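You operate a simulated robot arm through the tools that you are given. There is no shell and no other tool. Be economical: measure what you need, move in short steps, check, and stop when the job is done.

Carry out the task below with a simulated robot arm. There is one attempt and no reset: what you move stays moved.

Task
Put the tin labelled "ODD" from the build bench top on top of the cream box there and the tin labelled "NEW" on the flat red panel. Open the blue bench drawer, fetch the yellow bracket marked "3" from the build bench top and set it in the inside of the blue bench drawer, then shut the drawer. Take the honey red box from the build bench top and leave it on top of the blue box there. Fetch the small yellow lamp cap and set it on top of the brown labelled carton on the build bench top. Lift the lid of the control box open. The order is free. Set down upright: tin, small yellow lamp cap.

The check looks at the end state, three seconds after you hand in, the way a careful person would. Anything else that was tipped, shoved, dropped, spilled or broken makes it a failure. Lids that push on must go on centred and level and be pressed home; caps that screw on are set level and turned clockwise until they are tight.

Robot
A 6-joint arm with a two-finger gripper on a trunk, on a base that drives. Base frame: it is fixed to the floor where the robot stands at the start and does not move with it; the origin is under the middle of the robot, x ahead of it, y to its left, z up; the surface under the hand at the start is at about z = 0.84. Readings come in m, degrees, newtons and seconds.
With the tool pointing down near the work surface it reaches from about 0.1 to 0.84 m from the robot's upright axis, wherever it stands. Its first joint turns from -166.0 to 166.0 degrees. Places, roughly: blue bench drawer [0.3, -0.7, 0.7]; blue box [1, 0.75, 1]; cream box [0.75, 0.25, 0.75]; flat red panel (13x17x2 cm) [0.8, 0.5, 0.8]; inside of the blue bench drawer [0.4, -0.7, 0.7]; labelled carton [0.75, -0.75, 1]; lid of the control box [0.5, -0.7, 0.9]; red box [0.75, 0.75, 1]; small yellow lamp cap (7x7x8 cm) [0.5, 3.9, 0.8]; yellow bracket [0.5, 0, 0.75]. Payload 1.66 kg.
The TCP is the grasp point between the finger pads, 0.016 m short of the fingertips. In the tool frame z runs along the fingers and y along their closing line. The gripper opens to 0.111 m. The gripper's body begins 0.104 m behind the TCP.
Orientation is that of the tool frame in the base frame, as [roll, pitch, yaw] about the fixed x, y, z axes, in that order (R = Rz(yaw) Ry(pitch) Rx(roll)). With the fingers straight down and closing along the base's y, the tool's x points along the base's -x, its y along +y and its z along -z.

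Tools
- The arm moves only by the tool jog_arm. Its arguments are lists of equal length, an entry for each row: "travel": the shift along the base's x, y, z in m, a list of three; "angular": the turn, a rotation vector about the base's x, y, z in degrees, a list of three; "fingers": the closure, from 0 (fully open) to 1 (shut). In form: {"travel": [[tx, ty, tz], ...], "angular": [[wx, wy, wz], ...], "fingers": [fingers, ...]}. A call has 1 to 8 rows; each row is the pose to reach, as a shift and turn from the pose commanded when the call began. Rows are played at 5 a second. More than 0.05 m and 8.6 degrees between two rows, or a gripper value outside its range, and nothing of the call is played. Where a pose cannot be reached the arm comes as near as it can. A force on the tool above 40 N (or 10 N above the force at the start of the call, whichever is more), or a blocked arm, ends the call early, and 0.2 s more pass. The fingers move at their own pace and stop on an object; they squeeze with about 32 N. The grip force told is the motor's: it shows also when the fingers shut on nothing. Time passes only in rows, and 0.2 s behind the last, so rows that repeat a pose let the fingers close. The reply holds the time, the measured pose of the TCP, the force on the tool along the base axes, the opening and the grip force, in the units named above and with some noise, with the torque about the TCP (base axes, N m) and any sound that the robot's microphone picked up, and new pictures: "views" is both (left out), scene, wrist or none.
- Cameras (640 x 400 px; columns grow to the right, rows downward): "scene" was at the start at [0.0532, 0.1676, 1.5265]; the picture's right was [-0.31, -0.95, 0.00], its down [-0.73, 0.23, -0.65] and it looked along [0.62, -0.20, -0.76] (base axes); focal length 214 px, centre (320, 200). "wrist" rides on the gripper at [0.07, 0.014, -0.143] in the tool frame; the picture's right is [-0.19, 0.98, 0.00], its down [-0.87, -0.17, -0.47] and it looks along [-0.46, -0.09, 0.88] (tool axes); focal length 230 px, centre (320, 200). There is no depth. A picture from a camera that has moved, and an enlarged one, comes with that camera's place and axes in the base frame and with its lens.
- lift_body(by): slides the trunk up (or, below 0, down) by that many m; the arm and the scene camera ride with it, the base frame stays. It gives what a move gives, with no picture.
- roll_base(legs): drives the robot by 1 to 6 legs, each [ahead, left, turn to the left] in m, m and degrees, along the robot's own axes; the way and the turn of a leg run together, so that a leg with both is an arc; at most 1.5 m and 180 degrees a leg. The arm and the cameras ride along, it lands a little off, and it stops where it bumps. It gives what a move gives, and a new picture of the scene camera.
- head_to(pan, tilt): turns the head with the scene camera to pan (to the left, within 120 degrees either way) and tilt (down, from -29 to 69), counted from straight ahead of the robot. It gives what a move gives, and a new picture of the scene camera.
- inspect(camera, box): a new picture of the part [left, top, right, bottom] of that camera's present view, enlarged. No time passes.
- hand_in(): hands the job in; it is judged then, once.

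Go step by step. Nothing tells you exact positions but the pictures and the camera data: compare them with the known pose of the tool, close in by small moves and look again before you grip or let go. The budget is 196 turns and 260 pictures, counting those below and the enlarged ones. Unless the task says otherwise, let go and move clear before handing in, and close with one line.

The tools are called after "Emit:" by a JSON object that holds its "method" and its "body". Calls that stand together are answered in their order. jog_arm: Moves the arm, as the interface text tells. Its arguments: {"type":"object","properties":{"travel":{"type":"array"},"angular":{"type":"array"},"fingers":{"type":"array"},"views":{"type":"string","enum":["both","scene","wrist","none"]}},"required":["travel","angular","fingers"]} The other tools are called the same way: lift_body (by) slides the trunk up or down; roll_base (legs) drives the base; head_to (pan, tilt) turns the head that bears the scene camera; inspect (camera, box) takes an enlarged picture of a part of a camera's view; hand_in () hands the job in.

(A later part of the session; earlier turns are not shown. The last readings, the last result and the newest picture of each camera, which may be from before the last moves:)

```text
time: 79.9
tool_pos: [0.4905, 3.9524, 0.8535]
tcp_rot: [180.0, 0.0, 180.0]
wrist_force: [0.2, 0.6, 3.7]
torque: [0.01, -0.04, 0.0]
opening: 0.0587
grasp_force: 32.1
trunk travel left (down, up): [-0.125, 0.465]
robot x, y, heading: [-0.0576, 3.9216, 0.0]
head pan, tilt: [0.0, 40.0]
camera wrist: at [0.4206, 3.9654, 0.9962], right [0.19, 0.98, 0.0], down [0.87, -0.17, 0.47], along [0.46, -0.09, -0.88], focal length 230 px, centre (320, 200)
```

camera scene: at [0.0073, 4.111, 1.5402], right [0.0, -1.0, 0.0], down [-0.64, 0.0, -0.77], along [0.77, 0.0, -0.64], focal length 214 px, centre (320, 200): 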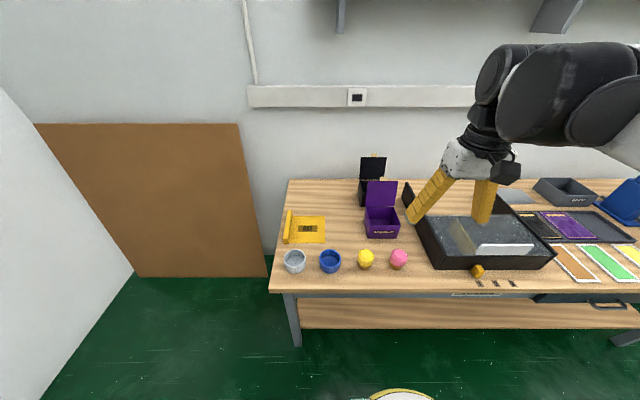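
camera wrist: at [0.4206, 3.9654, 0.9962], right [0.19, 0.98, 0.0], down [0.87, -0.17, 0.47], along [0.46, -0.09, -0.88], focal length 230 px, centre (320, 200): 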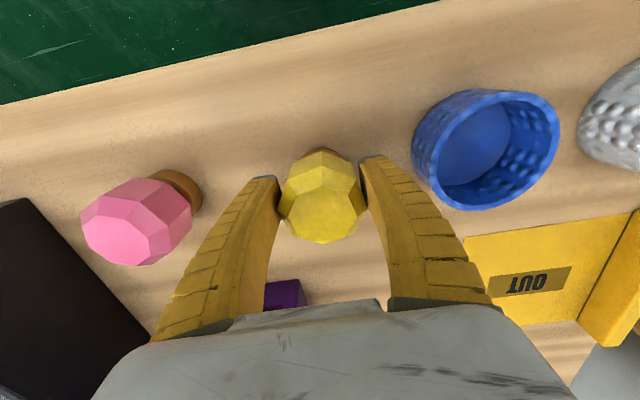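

Gripped at 0.059 m. Lift gently.

Emit:
{"method": "jog_arm", "body": {"travel": [[0, 0, 0.006], [0, 0, 0.018], [0, 0, 0.04], [0, 0, 0.08], [0, 0, 0.125], [0, 0, 0.17], [0, 0, 0.215], [0, 0, 0.26]], "angular": [[0, 0, 0], [0, 0, 0], [0, 0, 0], [0, 0, 0], [0, 0, 0], [0, 0, 0], [0, 0, 0], [0, 0, 0]], "fingers": [0.7, 0.8, 0.8, 0.8, 0.8, 0.8, 0.8, 0.8], "views": "both"}}

Emit:
{"method": "inspect", "body": {"camera": "scene", "box": [320, 150, 420, 280]}}

```text
time: 81.7
tool_pos: [0.4912, 3.9513, 1.1139]
tcp_rot: [180.0, 0.0, 180.0]
wrist_force: [-0.1, 0.0, -0.8]
torque: [0.0, 0.01, -0.01]
opening: 0.0585
grasp_force: 31.6
trunk travel left (down, up): [-0.125, 0.465]
robot x, y, heading: [-0.0544, 3.9212, 0.3]
head pan, tilt: [0.0, 40.0]
camera scene: at [0.0066, 4.1108, 1.5402], right [0.0, -1.0, 0.0], down [-0.64, 0.0, -0.77], along [0.77, 0.0, -0.64], focal length 214 px, centre (320, 200)
camera wrist: at [0.4216, 3.9654, 1.257], right [0.19, 0.98, 0.0], down [0.87, -0.17, 0.47], along [0.46, -0.09, -0.88], focal length 230 px, centre (320, 200)
```

scene: 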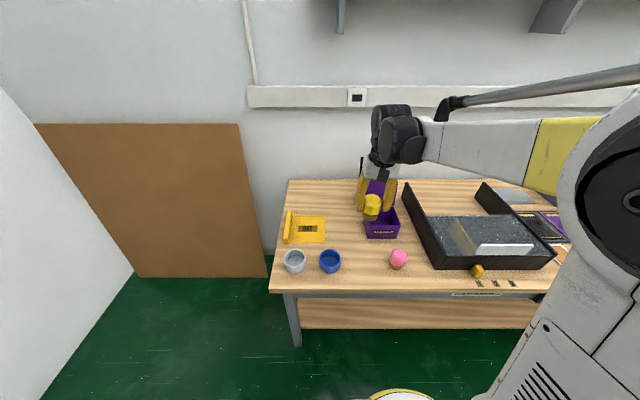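
wrist: 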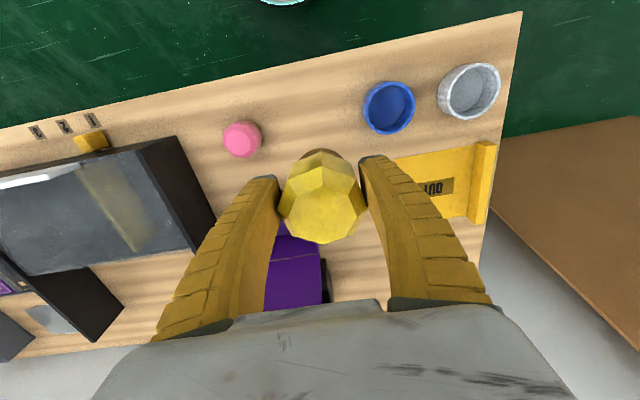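

```text
3.08 times, centred on (370, 215) of scene
camera zoom: at [0.0066, 4.1108, 1.5402], right [0.0, -1.0, 0.0], down [-0.64, 0.0, -0.77], along [0.77, 0.0, -0.64], focal length 660 px, centre (166, 154)
```

zoom: 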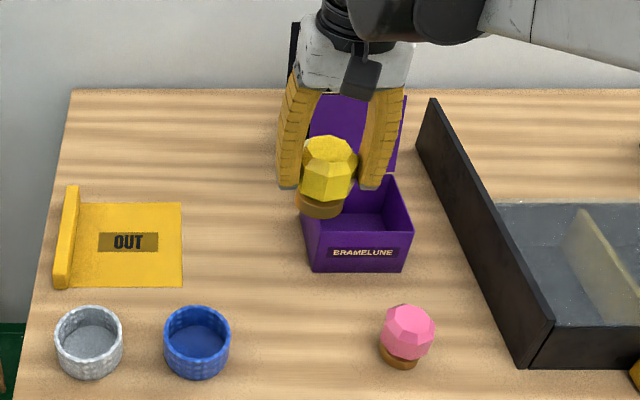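

Cap held upright. Retract and drive back toward the build bench.

Emit:
{"method": "jog_arm", "body": {"travel": [[-0.03, 0, 0.01], [-0.06, 0, 0.02], [-0.09, 0, 0.03], [-0.12, 0, 0.04], [-0.15, 0, 0.05]], "angular": [[0, 0, 0], [0, 0, 0], [0, 0, 0], [0, 0, 0], [0, 0, 0]], "fingers": [0.8, 0.8, 0.8, 0.8, 0.8], "views": "none"}}

Emit:
{"method": "roll_base", "body": {"legs": [[-0.45, 0, 0], [0, -1.5, 0], [0, -1.5, 0]]}}

```text
time: 82.9
tool_pos: [0.3417, 3.9515, 1.1633]
tcp_rot: [-179.9, 0.0, -180.0]
wrist_force: [0.8, 1.2, -1.1]
torque: [0.02, -0.03, 0.02]
opening: 0.0587
grasp_force: 32.1
trunk travel left (down, up): [-0.125, 0.465]
robot x, y, heading: [-0.0554, 3.9177, 0.1]
head pan, tilt: [0.0, 40.0]
```

```text
time: 99.5
tool_pos: [-0.1708, 0.9606, 1.1643]
tcp_rot: [-180.0, -0.1, 177.8]
wrist_force: [0.1, -0.3, -0.2]
torque: [0.01, -0.02, -0.03]
opening: 0.0588
grasp_force: 32.0
trunk travel left (down, up): [-0.125, 0.465]
robot x, y, heading: [-0.5768, 0.9439, -2.1]
head pan, tilt: [0.0, 40.0]
camera scene: at [-0.4997, 1.1319, 1.5402], right [-0.04, -1.0, 0.0], down [-0.64, 0.02, -0.77], along [0.77, -0.03, -0.64], focal length 214 px, centre (320, 200)
```

scene: 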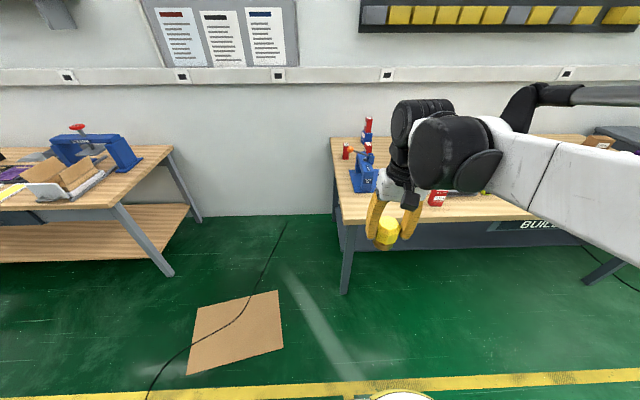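

Emit:
{"method": "roll_base", "body": {"legs": [[0, -1.45, 2.1]]}}

Emit:
{"method": "head_to", "body": {"pan": -10, "tilt": 35}}

```text
time: 106.7
tool_pos: [-0.2157, -0.4677, 1.1651]
tcp_rot: [-179.9, 0.0, 178.5]
wrist_force: [-0.1, 0.2, -0.3]
torque: [0.0, 0.02, 0.0]
opening: 0.0584
grasp_force: 31.9
trunk travel left (down, up): [-0.125, 0.465]
robot x, y, heading: [-0.6185, -0.4926, -1.4]
head pan, tilt: [0.0, 40.0]
camera scene: at [-0.5473, -0.3003, 1.5402], right [-0.03, -1.0, 0.0], down [-0.64, 0.02, -0.77], along [0.77, -0.02, -0.64], focal length 214 px, centre (320, 200)
```

scene: 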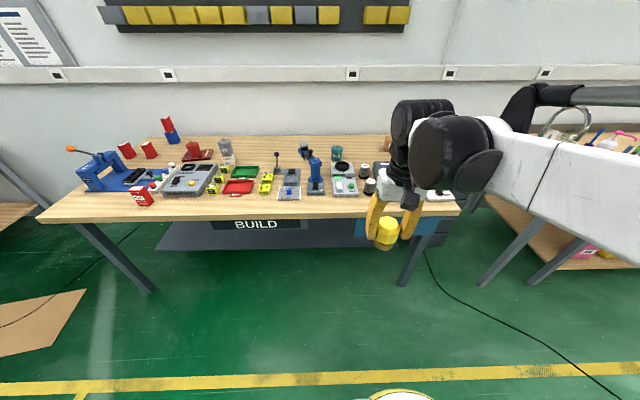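

```text
time: 107.4
tool_pos: [-0.2155, -0.4685, 1.1647]
tcp_rot: [-179.9, 0.1, 178.5]
wrist_force: [0.3, 0.6, -1.3]
torque: [-0.04, 0.02, 0.01]
opening: 0.0584
grasp_force: 32.1
trunk travel left (down, up): [-0.125, 0.465]
robot x, y, heading: [-0.617, -0.4894, -1.4]
head pan, tilt: [-10.0, 35.0]
camera scene: at [-0.546, -0.3154, 1.5477], right [-0.2, -0.98, 0.0], down [-0.56, 0.11, -0.82], along [0.8, -0.16, -0.57], focal length 214 px, centre (320, 200)
```

scene: 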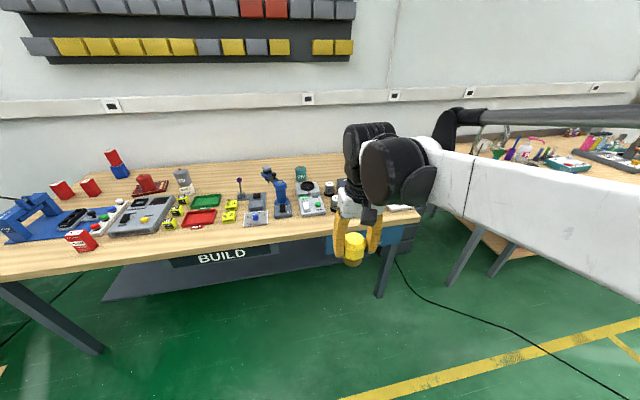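

I drive in front of the carton area (carton ≈ (0.85, −0.87)).

Emit:
{"method": "roll_base", "body": {"legs": [[0.3, -0.3, 1.4], [0.3, 0, 0]]}}

Emit:
{"method": "head_to", "body": {"pan": 0, "tilt": 45}}

```text
time: 111.7
tool_pos: [0.3825, -0.7631, 1.1631]
tcp_rot: [180.0, 0.0, -179.8]
wrist_force: [0.7, -0.2, -1.1]
torque: [-0.02, 0.04, 0.02]
opening: 0.0586
grasp_force: 32.5
trunk travel left (down, up): [-0.125, 0.465]
robot x, y, heading: [-0.0209, -0.7955, 0.1]
head pan, tilt: [-10.0, 35.0]
camera scene: at [0.0474, -0.6203, 1.5477], right [-0.17, -0.99, 0.0], down [-0.57, 0.1, -0.82], along [0.81, -0.14, -0.57], focal length 214 px, centre (320, 200)
```

scene: 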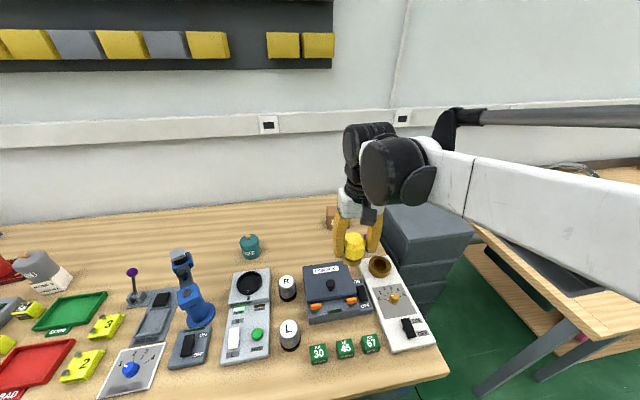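

```text
time: 112.4
tool_pos: [0.3808, -0.7624, 1.164]
tcp_rot: [180.0, 0.1, -179.8]
wrist_force: [-0.1, -0.2, -0.2]
torque: [0.0, 0.06, 0.0]
opening: 0.0585
grasp_force: 32.2
trunk travel left (down, up): [-0.125, 0.465]
robot x, y, heading: [-0.0187, -0.7974, 0.1]
head pan, tilt: [0.0, 45.0]
camera scene: at [0.0413, -0.6051, 1.533], right [0.0, -1.0, 0.0], down [-0.71, 0.0, -0.71], along [0.71, 0.0, -0.71], focal length 214 px, centre (320, 200)
```

scene: 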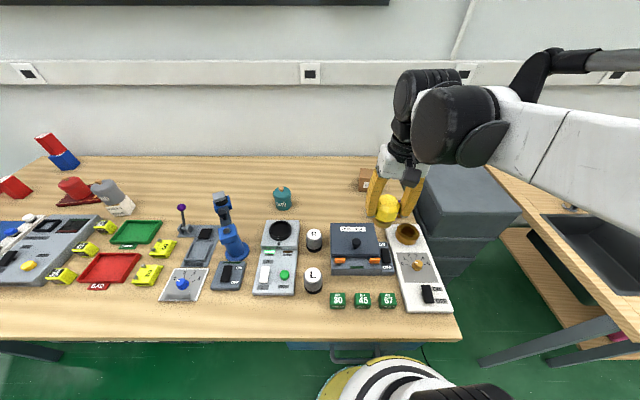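

Carton's left front corner ≈ (0.79, −0.80). Move the arm forward above that area and use the wrist view.

Emit:
{"method": "jog_arm", "body": {"travel": [[0.045, -0.012, 0], [0.09, -0.024, 0], [0.135, -0.036, 0], [0.18, -0.048, 0], [0.225, -0.06, 0], [0.27, -0.072, -0.01], [0.315, -0.084, -0.02], [0.36, -0.096, -0.03]], "angular": [[0, 0, 0], [0, 0, 0], [0, 0, 0], [0, 0, 0], [0, 0, 0], [0, 0, 0], [0, 0, 0], [0, 0, 0]], "fingers": [0.8, 0.8, 0.8, 0.8, 0.8, 0.8, 0.8, 0.8], "views": "both"}}

```text
time: 114.2
tool_pos: [0.7445, -0.8595, 1.1327]
tcp_rot: [-180.0, 0.0, -179.9]
wrist_force: [0.1, 0.5, -1.1]
torque: [0.0, 0.02, 0.0]
opening: 0.0588
grasp_force: 32.3
trunk travel left (down, up): [-0.125, 0.465]
robot x, y, heading: [-0.0155, -0.7933, -0.0]
head pan, tilt: [0.0, 45.0]
camera scene: at [0.0425, -0.6054, 1.5328], right [0.0, -1.0, 0.0], down [-0.71, 0.0, -0.71], along [0.71, 0.0, -0.71], focal length 214 px, centre (320, 200)
camera wrist: at [0.6744, -0.8463, 1.276], right [0.19, 0.98, 0.0], down [0.87, -0.16, 0.47], along [0.46, -0.09, -0.88], focal length 230 px, centre (320, 200)
```

scene: 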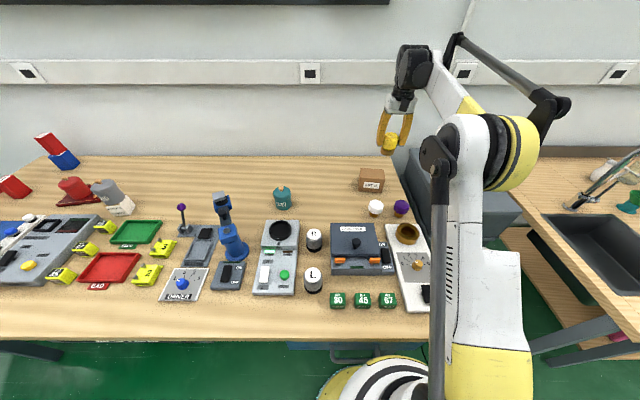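
wrist: 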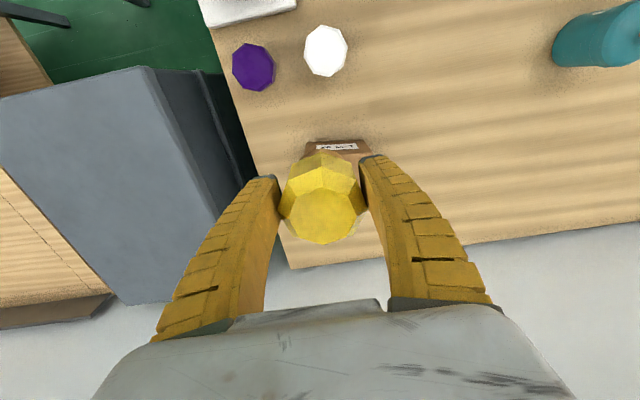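

Emit:
{"method": "inspect", "body": {"camera": "scene", "box": [320, 110, 440, 215]}}

```text
3.81 times, centred on (380, 162) of scene
camera zoom: at [0.0425, -0.6054, 1.5328], right [0.0, -1.0, 0.0], down [-0.71, 0.0, -0.71], along [0.71, 0.0, -0.71], focal length 817 px, centre (91, 343)
```

zoom: 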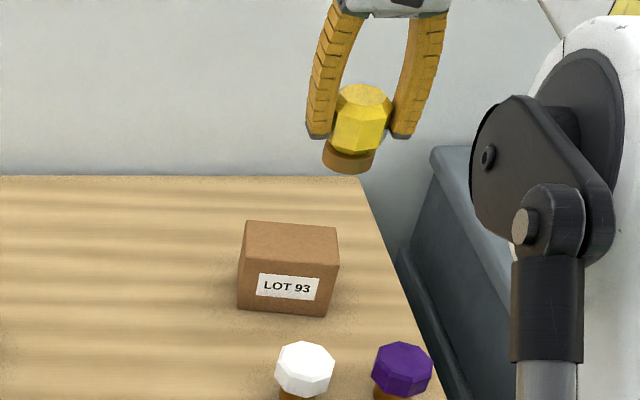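

Emit:
{"method": "inspect", "body": {"camera": "scene", "box": [370, 110, 414, 150]}}

```text
10.00 times, centred on (392, 130) of scene
camera zoom: at [0.0425, -0.6054, 1.5328], right [0.0, -1.0, 0.0], down [-0.71, 0.0, -0.71], along [0.71, 0.0, -0.71], focal length 2145 px, centre (-400, 900)
```

zoom: 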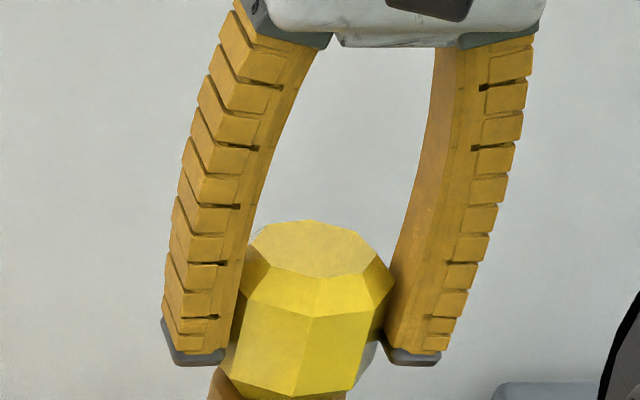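

Cap hangs upright; carton top centre is (0.826, −0.847), z≈0.922. Nudge the base ahead for reach, then move over.

Emit:
{"method": "roll_base", "body": {"legs": [[0.03, 0, 0]]}}

Emit:
{"method": "jog_arm", "body": {"travel": [[0.02, 0.004, -0.02], [0.04, 0.01, -0.045], [0.05, 0.012, -0.08], [0.052, 0.012, -0.11]], "angular": [[0, 0, 0], [0, 0, 0], [0, 0, 0], [0, 0, 0]], "fingers": [0.8, 0.8, 0.8, 0.8], "views": "wrist"}}

Emit:
{"method": "inspect", "body": {"camera": "scene", "box": [330, 110, 430, 210]}}

```text
time: 115.0
tool_pos: [0.7731, -0.8591, 1.1339]
tcp_rot: [-180.0, 0.0, -179.8]
wrist_force: [-0.1, -0.2, -1.8]
torque: [0.02, 0.06, 0.01]
opening: 0.0585
grasp_force: 32.1
trunk travel left (down, up): [-0.125, 0.465]
robot x, y, heading: [0.0114, -0.7941, 0.2]
head pan, tilt: [0.0, 45.0]
camera scene: at [0.0719, -0.605, 1.5328], right [0.0, -1.0, 0.0], down [-0.71, 0.0, -0.71], along [0.71, 0.0, -0.71], focal length 214 px, centre (320, 200)
```

scene: 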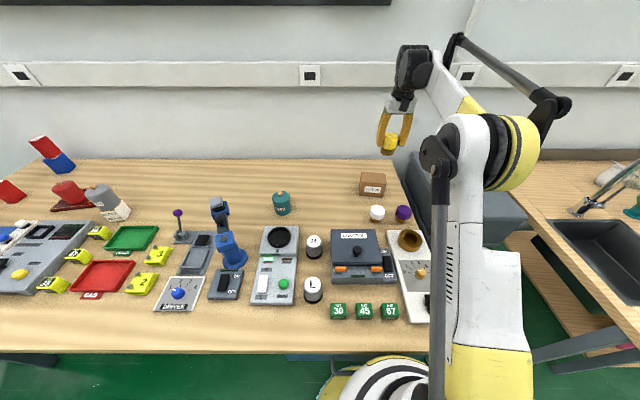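

```text
time: 116.0
tool_pos: [0.8242, -0.8474, 1.025]
tcp_rot: [180.0, 0.0, -179.9]
wrist_force: [0.6, 0.7, -1.2]
torque: [-0.04, 0.02, 0.01]
opening: 0.0587
grasp_force: 32.0
trunk travel left (down, up): [-0.125, 0.465]
robot x, y, heading: [0.0089, -0.7938, 0.3]
head pan, tilt: [0.0, 45.0]
camera wrist: at [0.755, -0.8338, 1.1677], right [0.19, 0.98, 0.0], down [0.87, -0.16, 0.47], along [0.46, -0.09, -0.88], focal length 230 px, centre (320, 200)
```

wrist: 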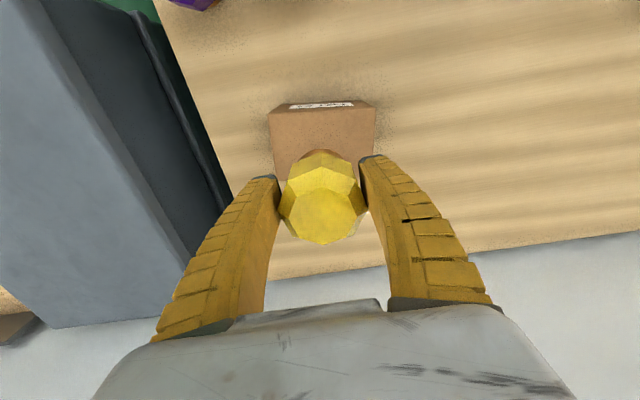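

```text
4.00 times, centred on (380, 160) of scene
camera zoom: at [0.0713, -0.605, 1.5329], right [0.0, -1.0, 0.0], down [-0.71, 0.0, -0.71], along [0.71, 0.0, -0.71], focal length 858 px, centre (80, 360)
```

zoom: 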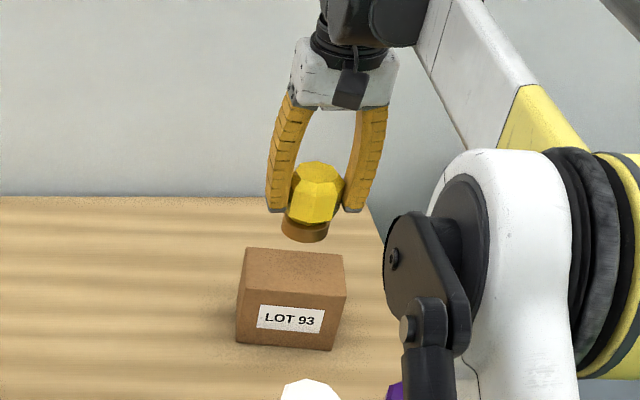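

Aligned. Lower to the carton top.

Emit:
{"method": "jog_arm", "body": {"travel": [[0.002, 0, -0.025], [0.002, 0, -0.045], [0.002, 0, -0.054], [0.002, 0, -0.058]], "angular": [[0, 0, 0], [0, 0, 0], [0, 0, 0], [0, 0, 0]], "fingers": [0.8, 0.8, 0.8, 0.8], "views": "none"}}

Emit:
{"method": "inspect", "body": {"camera": "scene", "box": [340, 130, 420, 200]}}

```text
time: 117.0
tool_pos: [0.8247, -0.8475, 0.9675]
tcp_rot: [180.0, 0.1, -179.8]
wrist_force: [1.2, -1.8, 21.6]
torque: [-0.04, -0.13, -0.03]
opening: 0.0601
grasp_force: 31.5
trunk travel left (down, up): [-0.125, 0.465]
robot x, y, heading: [0.0099, -0.7946, 0.2]
head pan, tilt: [0.0, 45.0]
```

```text
5.71 times, centred on (380, 165) of scene
camera zoom: at [0.0686, -0.6051, 1.5332], right [0.0, -1.0, 0.0], down [-0.71, 0.0, -0.71], along [0.71, 0.0, -0.71], focal length 1226 px, centre (-23, 400)
```

zoom: 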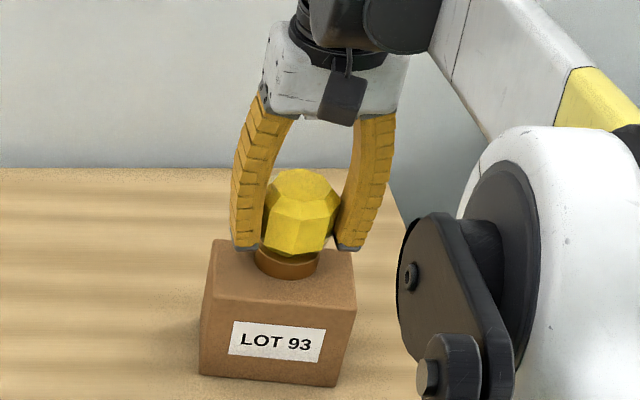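

Contact (22 N), well centred. Ease up, release and rise.

Emit:
{"method": "jog_arm", "body": {"travel": [[0, 0, 0.002], [0, 0, 0.002], [0, 0, 0.002], [0, 0, 0.002], [0, 0, 0.04], [0, 0, 0.085], [0, 0, 0.13]], "angular": [[0, 0, 0], [0, 0, 0], [0, 0, 0], [0, 0, 0], [0, 0, 0], [0, 0, 0], [0, 0, 0]], "fingers": [0.5, 0.35, 0.1, 0, 0, 0, 0], "views": "none"}}

Emit:
{"method": "inspect", "body": {"camera": "scene", "box": [320, 130, 440, 230]}}

```text
time: 118.6
tool_pos: [0.8246, -0.8488, 1.0978]
tcp_rot: [180.0, 0.0, -179.8]
wrist_force: [-1.1, -0.4, 0.0]
torque: [0.0, 0.03, -0.03]
opening: 0.1108
grasp_force: 0.1
trunk travel left (down, up): [-0.125, 0.465]
robot x, y, heading: [0.0121, -0.7943, 0.2]
head pan, tilt: [0.0, 45.0]
```

```text
4.00 times, centred on (380, 180) of scene
camera zoom: at [0.0715, -0.605, 1.5329], right [0.0, -1.0, 0.0], down [-0.71, 0.0, -0.71], along [0.71, 0.0, -0.71], focal length 858 px, centre (80, 280)
```

zoom: 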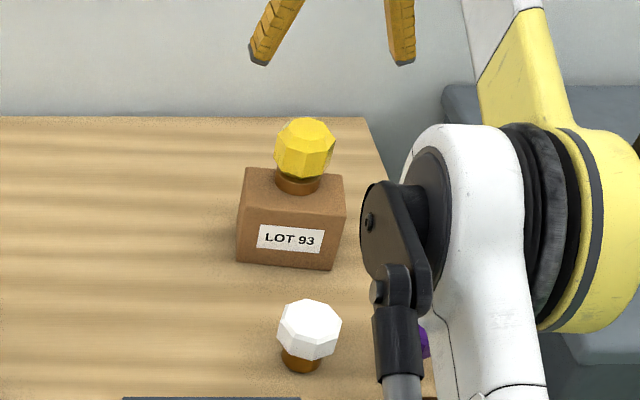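

Lamp cap is placed. Now inspect the control box closely.

Emit:
{"method": "inspect", "body": {"camera": "scene", "box": [310, 215, 420, 300]}}

```text
4.71 times, centred on (365, 258) of scene
camera zoom: at [0.0715, -0.605, 1.5329], right [0.0, -1.0, 0.0], down [-0.71, 0.0, -0.71], along [0.71, 0.0, -0.71], focal length 1009 px, centre (108, -71)
```

zoom: 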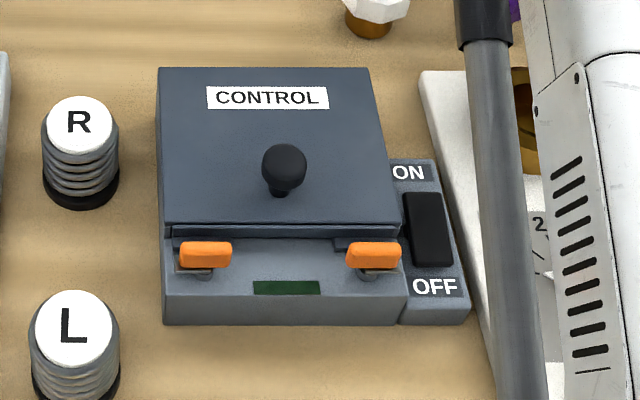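

Emit:
{"method": "inspect", "body": {"camera": "scene", "box": [332, 250, 400, 288]}}

Emit:
{"method": "jog_arm", "body": {"travel": [[-0.045, 0.01, 0], [-0.09, 0.02, 0], [-0.135, 0.03, 0], [-0.18, 0.04, 0], [-0.225, 0.06, 0], [-0.27, 0.08, 0], [-0.315, 0.1, 0], [-0.36, 0.12, 0.0]], "angular": [[0, 0, 0], [0, 0, 0], [0, 0, 0], [0, 0, 0], [0, 0, 0], [0, 0, 0], [0, 0, 0], [0, 0, 0]], "fingers": [0, 0, 0, 0, 0, 0, 0, 0], "views": "both"}}

```text
9.41 times, centred on (366, 269) of scene
camera zoom: at [0.0715, -0.605, 1.5329], right [0.0, -1.0, 0.0], down [-0.71, 0.0, -0.71], along [0.71, 0.0, -0.71], focal length 2019 px, centre (-113, -449)
```

zoom: 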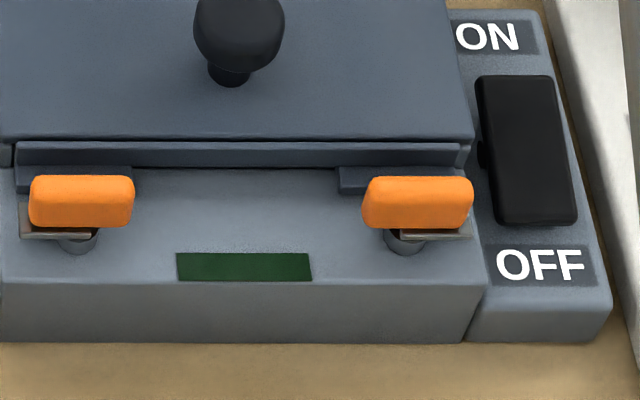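

```text
time: 120.4
tool_pos: [0.4657, -0.7259, 1.0949]
tcp_rot: [180.0, 0.0, -179.8]
wrist_force: [-1.1, 1.0, 0.2]
torque: [-0.03, -0.01, 0.01]
opening: 0.1107
grasp_force: 0.1
trunk travel left (down, up): [-0.125, 0.465]
robot x, y, heading: [0.0112, -0.7977, 0.0]
head pan, tilt: [0.0, 45.0]
camera scene: at [0.07, -0.6049, 1.533], right [0.0, -1.0, 0.0], down [-0.71, 0.0, -0.71], along [0.71, 0.0, -0.71], focal length 214 px, centre (320, 200)
camera wrist: at [0.396, -0.7118, 1.2377], right [0.19, 0.98, 0.0], down [0.87, -0.16, 0.47], along [0.46, -0.09, -0.88], focal length 230 px, centre (320, 200)
```

scene: 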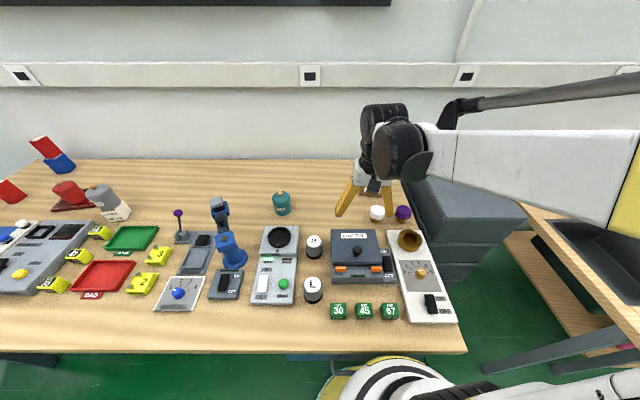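
wrist: 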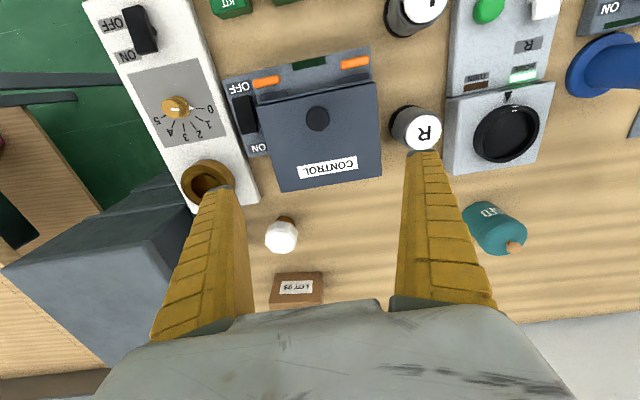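

Emit:
{"method": "inspect", "body": {"camera": "wrist", "box": [230, 40, 390, 200]}}

```text
2.50 times, centred on (310, 120) of wrist
camera zoom: at [0.396, -0.7118, 1.2377], right [0.19, 0.98, 0.0], down [0.87, -0.16, 0.47], along [0.46, -0.09, -0.88], focal length 575 px, centre (345, 400)
```

zoom: 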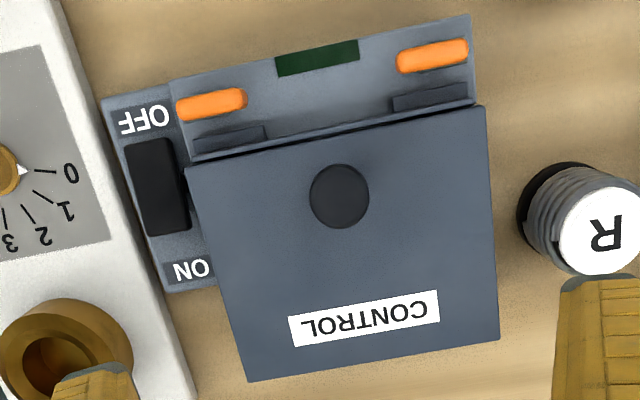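

Orange latches lie clear of the lid tabs (unlatched, it seems). Knob centre triangulates to (0.438, −0.723, 0.945); hinge at back x≈0.545. Descend to the knob.

Emit:
{"method": "jog_arm", "body": {"travel": [[-0.015, 0.001, -0.04], [-0.028, 0.003, -0.08], [-0.028, 0.003, -0.12], [-0.028, 0.003, -0.148]], "angular": [[0, 0, 0], [0, 0, 0], [0, 0, 0], [0, 0, 0]], "fingers": [0.4, 0.45, 0.45, 0.45], "views": "wrist"}}

Emit:
{"method": "inspect", "body": {"camera": "scene", "box": [310, 200, 420, 300]}}

```text
time: 121.4
tool_pos: [0.4381, -0.7258, 0.9485]
tcp_rot: [179.9, 0.0, -179.8]
wrist_force: [-1.1, -0.1, -1.0]
torque: [0.02, 0.04, 0.02]
opening: 0.0629
grasp_force: 1.3
trunk travel left (down, up): [-0.125, 0.465]
robot x, y, heading: [0.0118, -0.7979, 0.3]
head pan, tilt: [0.0, 45.0]
camera wrist: at [0.3696, -0.7118, 1.0909], right [0.19, 0.98, 0.0], down [0.87, -0.16, 0.47], along [0.46, -0.09, -0.88], focal length 230 px, centre (320, 200)
```

wrist: 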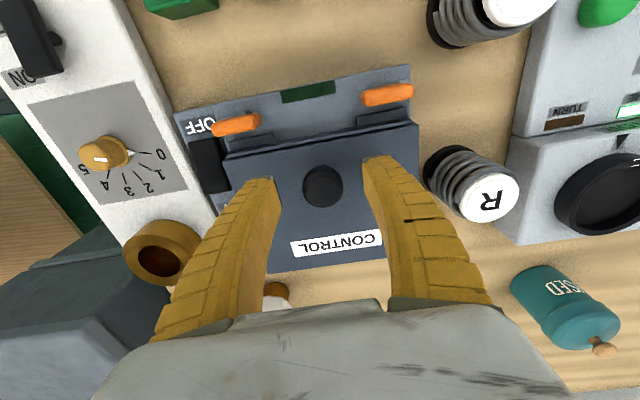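

```text
4.00 times, centred on (365, 250) of scene
camera zoom: at [0.0712, -0.6049, 1.5329], right [0.0, -1.0, 0.0], down [-0.71, 0.0, -0.71], along [0.71, 0.0, -0.71], focal length 858 px, centre (140, 0)
```

zoom: 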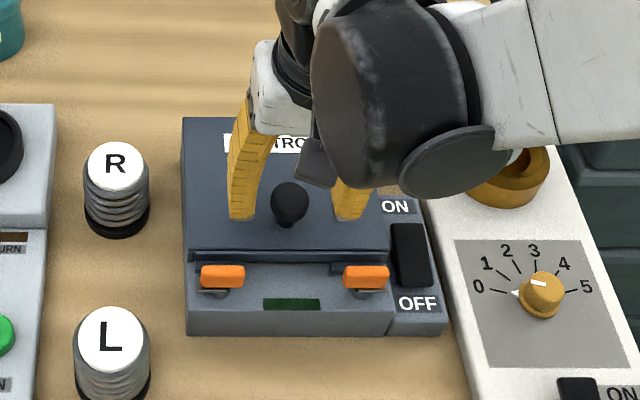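

Close on the knob slightly lower.

Emit:
{"method": "jog_arm", "body": {"travel": [[0, 0.002, -0.007], [0, 0.002, -0.007], [0, 0.002, -0.007], [0, 0.002, -0.007]], "angular": [[0, 0, 0], [0, 0, 0], [0, 0, 0], [0, 0, 0]], "fingers": [0.45, 0.7, 0.9, 0.9], "views": "wrist"}}

```text
time: 122.4
tool_pos: [0.4397, -0.7239, 0.9426]
tcp_rot: [180.0, 0.0, -179.9]
wrist_force: [0.0, -3.3, 5.8]
torque: [-0.02, -0.77, -0.01]
opening: 0.0248
grasp_force: 34.1
trunk travel left (down, up): [-0.125, 0.465]
robot x, y, heading: [0.0114, -0.7947, 0.3]
head pan, tilt: [0.0, 45.0]
camera wrist: at [0.3697, -0.71, 1.0848], right [0.19, 0.98, 0.0], down [0.87, -0.16, 0.47], along [0.46, -0.09, -0.88], focal length 230 px, centre (320, 200)
```

wrist: 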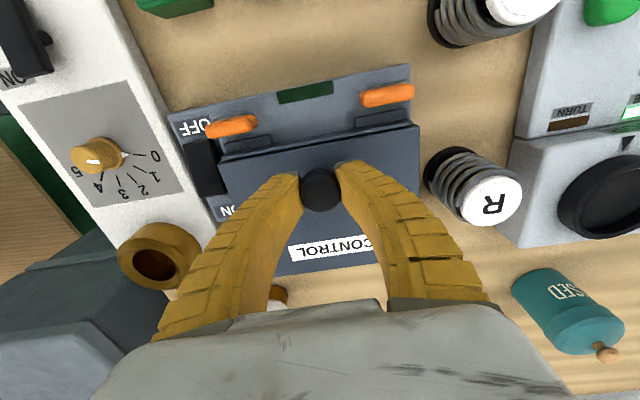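

Knob gripped. Test-lift along a small arc, watching forces.

Emit:
{"method": "jog_arm", "body": {"travel": [[0.002, 0, 0.005], [0.005, 0, 0.011], [0.011, 0, 0.021]], "angular": [[0, 0, 0], [0, 2, 0], [0, 5, 0]], "fingers": [1, 1, 1], "views": "wrist"}}

Emit:
{"method": "inspect", "body": {"camera": "scene", "box": [310, 200, 420, 300]}}

```text
time: 123.2
tool_pos: [0.4474, -0.7244, 0.964]
tcp_rot: [179.9, -5.0, -179.8]
wrist_force: [-10.4, -9.2, -1.9]
torque: [-0.06, 0.72, -0.02]
opening: 0.0171
grasp_force: 34.0
trunk travel left (down, up): [-0.125, 0.465]
robot x, y, heading: [0.0117, -0.7975, 0.6]
head pan, tilt: [0.0, 45.0]
camera wrist: at [0.3916, -0.71, 1.1113], right [0.19, 0.98, -0.02], down [0.9, -0.16, 0.39], along [0.38, -0.09, -0.92], focal length 230 px, centre (320, 200)
```

wrist: 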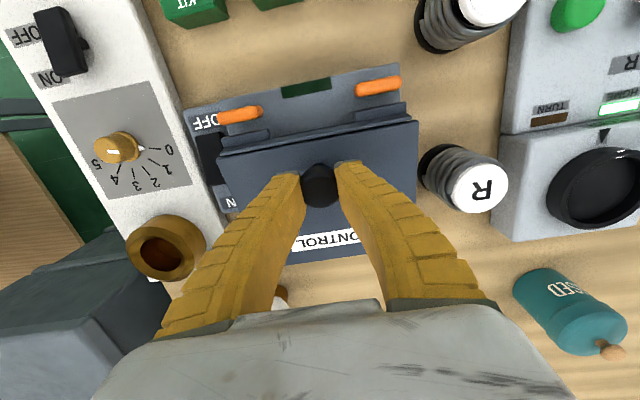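

```text
4.00 times, centred on (365, 250) of scene
camera zoom: at [0.0697, -0.6061, 1.5331], right [0.0, -1.0, 0.0], down [-0.71, 0.0, -0.71], along [0.71, 0.0, -0.71], focal length 858 px, centre (140, 0)
```

zoom: 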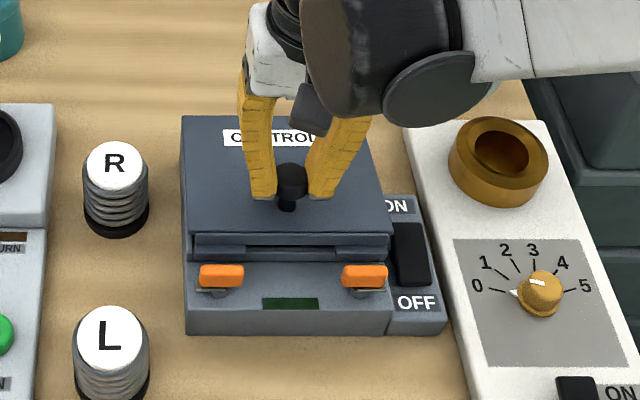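

Lid rises but the fingers slip up the knob. Lower back, regrip deeper.

Emit:
{"method": "jog_arm", "body": {"travel": [[-0.005, 0, -0.01], [-0.011, 0, -0.022], [-0.011, 0, -0.022], [-0.011, 0, -0.022], [-0.01, 0, -0.03], [-0.01, 0, -0.03], [-0.01, 0, -0.03], [-0.01, 0, -0.03]], "angular": [[0, -2, 0], [0, -5, 0], [0, -5, 0], [0, -5, 0], [0, -5, 0], [0, -5, 0], [0, -5, 0], [0, -5, 0]], "fingers": [1, 1, 0.5, 0.5, 0.5, 0.7, 1, 1], "views": "wrist"}}

Emit:
{"method": "inspect", "body": {"camera": "scene", "box": [330, 220, 400, 290]}}

```text
time: 125.0
tool_pos: [0.4424, -0.7237, 0.9312]
tcp_rot: [-180.0, 0.0, -180.0]
wrist_force: [18.0, -10.0, -14.1]
torque: [0.01, 0.84, -0.14]
opening: 0.0164
grasp_force: 34.0
trunk travel left (down, up): [-0.125, 0.465]
robot x, y, heading: [0.0117, -0.7969, 0.5]
head pan, tilt: [0.0, 45.0]
camera wrist: at [0.3725, -0.7098, 1.0736], right [0.19, 0.98, 0.0], down [0.87, -0.17, 0.47], along [0.46, -0.09, -0.88], focal length 230 px, centre (320, 200)
```

wrist: 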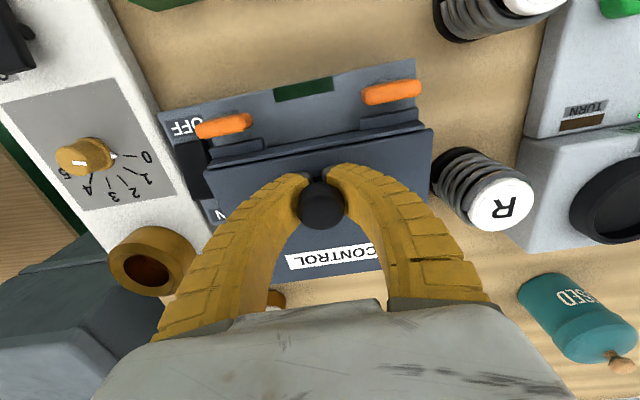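

```text
5.71 times, centred on (365, 255) of scene
camera zoom: at [0.0744, -0.6061, 1.5328], right [0.0, -1.0, 0.0], down [-0.71, 0.0, -0.71], along [0.71, 0.0, -0.71], focal length 1226 px, centre (63, -114)
```

zoom: 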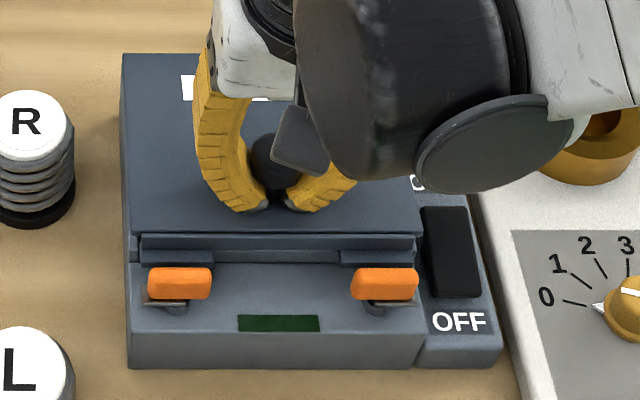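

Now the tips cage beneath the ball. Lift along the arc, letting the tool tilt with the lid.

Emit:
{"method": "jog_arm", "body": {"travel": [[0.001, 0, 0.005], [0.003, 0, 0.009], [0.007, 0, 0.0175], [0.012, 0, 0.026], [0.017, 0, 0.0335]], "angular": [[0, 2, 0], [0, 4, 0], [0, 8, 0], [0, 12, 0], [0, 16, 0]], "fingers": [1, 1, 1, 1, 1], "views": "wrist"}}

Emit:
{"method": "inspect", "body": {"camera": "scene", "box": [310, 200, 420, 300]}}

```text
time: 126.2
tool_pos: [0.4567, -0.7239, 0.9645]
tcp_rot: [180.0, -16.2, -179.6]
wrist_force: [-1.0, -13.1, -22.4]
torque: [0.09, 1.96, 0.14]
opening: 0.0174
grasp_force: 34.2
trunk travel left (down, up): [-0.125, 0.465]
robot x, y, heading: [0.0079, -0.7993, 0.0]
head pan, tilt: [0.0, 45.0]
camera wrist: at [0.4296, -0.71, 1.1217], right [0.18, 0.98, -0.05], down [0.96, -0.16, 0.21], along [0.2, -0.09, -0.98], focal length 230 px, centre (320, 200)
```

wrist: 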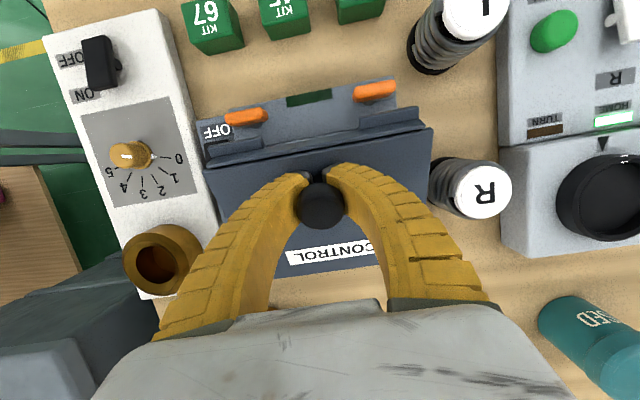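

```text
4.00 times, centred on (365, 250) of scene
camera zoom: at [0.0721, -0.6064, 1.533], right [0.0, -1.0, 0.0], down [-0.71, 0.0, -0.71], along [0.71, 0.0, -0.71], focal length 858 px, centre (140, 0)
```

zoom: 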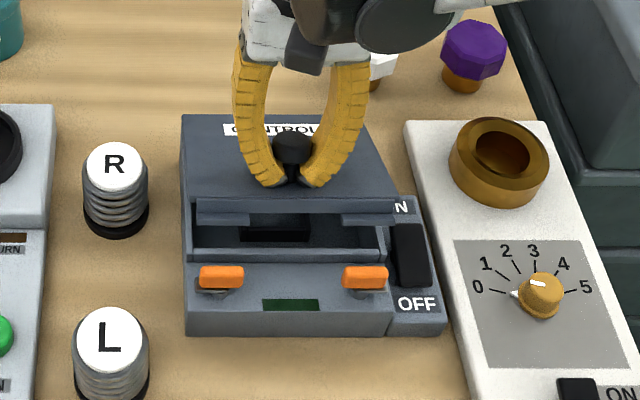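

Lid opens nicely. Continue the arc.

Emit:
{"method": "jog_arm", "body": {"travel": [[0.006, 0, 0.0072], [0.0125, 0, 0.014], [0.0195, 0, 0.02], [0.0273, 0, 0.0255], [0.0353, 0, 0.0303], [0.0438, 0, 0.0344]], "angular": [[0, 4, 0], [0, 9, 0], [0, 13, 0], [0, 18, 0], [0, 22, 0], [0, 26, 0]], "fingers": [1, 1, 1, 1, 1, 1], "views": "wrist"}}

Emit:
{"method": "inspect", "body": {"camera": "scene", "box": [310, 180, 420, 300]}}

```text
time: 127.0
tool_pos: [0.4725, -0.7231, 0.9829]
tcp_rot: [179.8, -25.7, 179.9]
wrist_force: [-7.2, -8.6, -14.0]
torque: [0.13, 1.49, 0.12]
opening: 0.0185
grasp_force: 34.3
out of reach, approached as far as the arm can: row 3, 4
trunk travel left (down, up): [-0.125, 0.465]
robot x, y, heading: [0.0138, -0.7969, 0.2]
head pan, tilt: [0.0, 45.0]
stopped in row 4: the force on the tool passed its limit at 43 N (the readings are from after the stop); the commanded pose is now the measured one
camera wrist: at [0.4715, -0.7099, 1.1428], right [0.17, 0.98, -0.08], down [0.98, -0.17, 0.05], along [0.04, -0.09, -1.0], focal length 230 px, centre (320, 200)
```

wrist: 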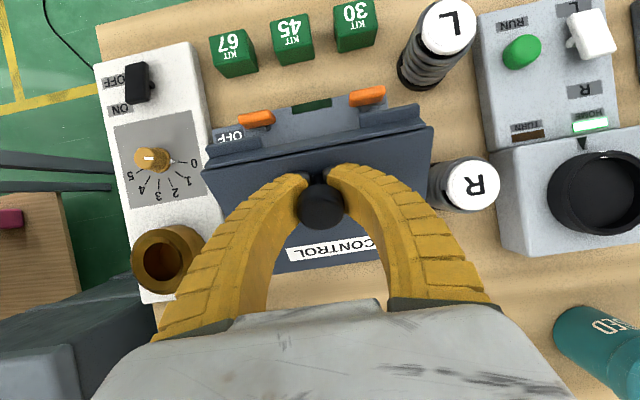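

```text
3.33 times, centred on (365, 240) of scene
camera zoom: at [0.0708, -0.6068, 1.5332], right [0.0, -1.0, 0.0], down [-0.71, 0.0, -0.71], along [0.71, 0.0, -0.71], focal length 715 px, centre (170, 67)
```

zoom: 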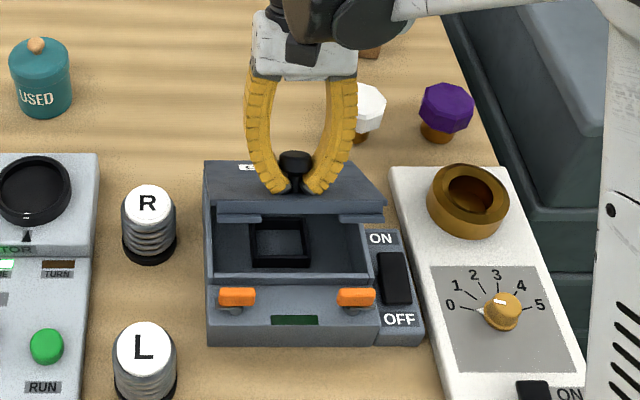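

The tool's tilt limit is reached; continue the arc with tilt held and slightly reduced, letting the knob pivot.

Emit:
{"method": "jog_arm", "body": {"travel": [[0.004, 0, 0.003], [0.008, 0, 0.006], [0.012, 0, 0.0085], [0.016, 0, 0.011], [0.02, 0, 0.0135], [0.0245, 0, 0.016]], "angular": [[0, -1, 0], [0, -2, 0], [0, -4, 0], [0, -6, 0], [0, -8, 0], [0, -10, 0]], "fingers": [1, 1, 1, 1, 1, 1], "views": "wrist"}}

Emit:
{"method": "inspect", "body": {"camera": "scene", "box": [310, 180, 420, 300]}}

```text
time: 127.7
tool_pos: [0.4788, -0.7223, 0.9901]
tcp_rot: [179.8, -24.0, 180.0]
wrist_force: [-8.1, -5.0, -14.9]
torque: [0.48, 1.59, 0.39]
opening: 0.0209
grasp_force: 33.8
trunk travel left (down, up): [-0.125, 0.465]
robot x, y, heading: [0.0098, -0.7976, 0.1]
head pan, tilt: [0.0, 45.0]
stopped in row 3: the force on the tool passed its limit at 41 N (the readings are from after the stop); the commanded pose is now the measured one
camera wrist: at [0.4728, -0.7098, 1.1483], right [0.17, 0.98, -0.07], down [0.98, -0.17, 0.08], along [0.06, -0.09, -0.99], focal length 230 px, centre (320, 200)
```

wrist: 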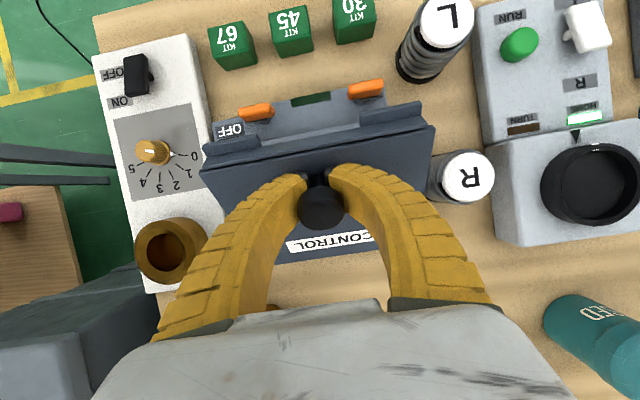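

```text
3.33 times, centred on (365, 240) of scene
camera zoom: at [0.0705, -0.6064, 1.5332], right [0.0, -1.0, 0.0], down [-0.71, 0.0, -0.71], along [0.71, 0.0, -0.71], focal length 715 px, centre (170, 67)
```

zoom: 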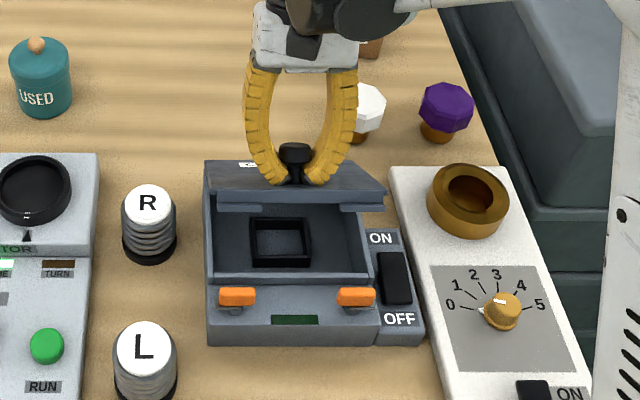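

Go slower on a refined arc (hinge ≈ (0.54, 0.91)).

Emit:
{"method": "jog_arm", "body": {"travel": [[0.002, 0, 0.0012], [0.004, 0, 0.0026], [0.006, 0, 0.004], [0.008, 0, 0.0053], [0.01, 0, 0.0065], [0.012, 0, 0.0077], [0.014, 0, 0.0087], [0.0155, 0, 0.0096]], "angular": [[0, 0, 0], [0, 0, 0], [0, 0, 0], [0, 0, 0], [0, 0, 0], [0, 0, 0], [0, 0, 0], [0, 0, 0]], "fingers": [1, 1, 1, 1, 1, 1, 1, 1], "views": "none"}}

Emit:
{"method": "inspect", "body": {"camera": "scene", "box": [310, 180, 420, 300]}}

```text
time: 129.5
tool_pos: [0.4921, -0.7228, 1.0001]
tcp_rot: [179.8, -23.9, -180.0]
wrist_force: [-17.3, -12.1, -0.6]
torque: [0.08, 1.55, -0.04]
opening: 0.024
grasp_force: 33.9
trunk travel left (down, up): [-0.125, 0.465]
robot x, y, heading: [0.008, -0.7903, 0.2]
head pan, tilt: [0.0, 45.0]
```

```text
3.33 times, centred on (365, 240) of scene
camera zoom: at [0.0685, -0.6069, 1.5334], right [0.0, -1.0, 0.0], down [-0.71, 0.0, -0.71], along [0.71, 0.0, -0.71], focal length 715 px, centre (170, 67)
```

zoom: 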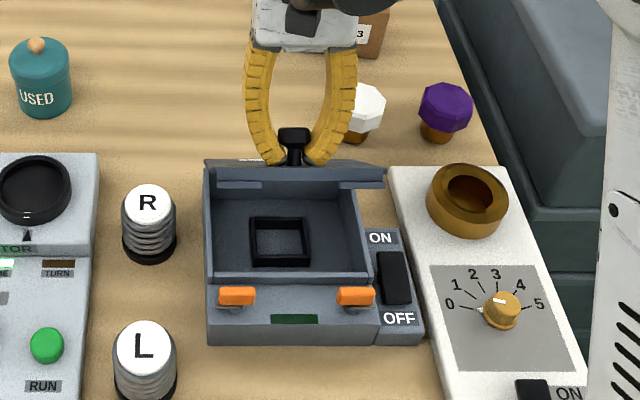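

Emit:
{"method": "jog_arm", "body": {"travel": [[0.002, 0, 0.002], [0.004, 0, 0.0035], [0.006, 0, 0.005], [0.008, 0, 0.0065], [0.01, 0, 0.0078], [0.012, 0, 0.009], [0.014, 0, 0.0102], [0.016, 0, 0.011]], "angular": [[0, 0, 0], [0, 0, 0], [0, 0, 0], [0, 0, 0], [0, 0, 0], [0, 0, 0], [0, 0, 0], [0, 0, 0]], "fingers": [1, 1, 1, 1, 1, 1, 1, 1], "views": "none"}}

Emit:
{"method": "inspect", "body": {"camera": "scene", "box": [310, 180, 420, 300]}}

```text
time: 131.3
tool_pos: [0.5125, -0.7232, 1.0095]
tcp_rot: [179.8, -23.9, -180.0]
wrist_force: [3.6, -17.7, -25.9]
torque: [0.04, 0.52, -0.07]
opening: 0.0214
grasp_force: 33.9
trunk travel left (down, up): [-0.125, 0.465]
robot x, y, heading: [0.0081, -0.7981, 0.2]
head pan, tilt: [0.0, 45.0]
```

```text
3.33 times, centred on (365, 240) of scene
camera zoom: at [0.0728, -0.6075, 1.533], right [0.0, -1.0, 0.0], down [-0.71, 0.0, -0.71], along [0.71, 0.0, -0.71], focal length 715 px, centre (170, 67)
```

zoom: 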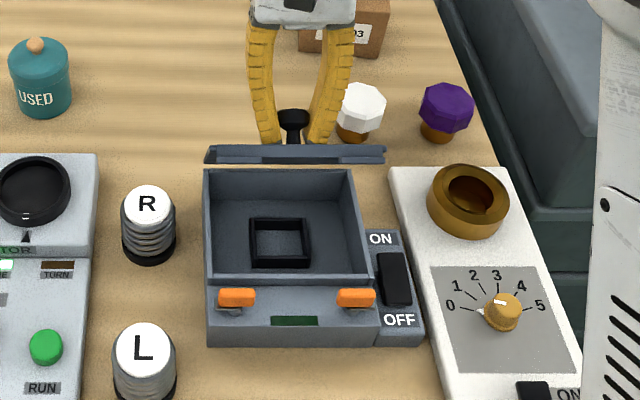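

Lid is at ~52°. Continue the arc, now mostly forward.

Emit:
{"method": "jog_arm", "body": {"travel": [[0.003, 0, -0.001], [0.007, 0, 0], [0.011, 0, 0.001], [0.015, 0, 0.002], [0.02, 0, 0.003], [0.025, 0, 0.0035], [0.03, 0, 0.0038], [0.0345, 0, 0.004]], "angular": [[0, 0, 0], [0, 0, 0], [0, 0, 0], [0, 0, 0], [0, 0, 0], [0, 0, 0], [0, 0, 0], [0, 0, 0]], "fingers": [1, 1, 1, 1, 1, 1, 1, 1], "views": "none"}}

Emit:
{"method": "inspect", "body": {"camera": "scene", "box": [310, 170, 420, 290]}}

```text
time: 133.1
tool_pos: [0.545, -0.724, 1.0144]
tcp_rot: [179.8, -23.8, 180.0]
wrist_force: [-4.0, -18.0, -19.5]
torque: [0.12, 0.53, -0.01]
opening: 0.0195
grasp_force: 33.9
trunk travel left (down, up): [-0.125, 0.465]
robot x, y, heading: [0.0105, -0.7965, 0.2]
head pan, tilt: [0.0, 45.0]
```

```text
3.33 times, centred on (365, 230) of scene
camera zoom: at [0.0713, -0.6075, 1.5331], right [0.0, -1.0, 0.0], down [-0.71, 0.0, -0.71], along [0.71, 0.0, -0.71], focal length 715 px, centre (170, 100)
```

zoom: 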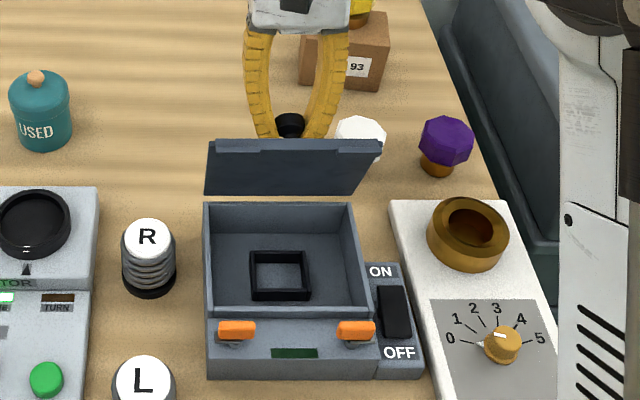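

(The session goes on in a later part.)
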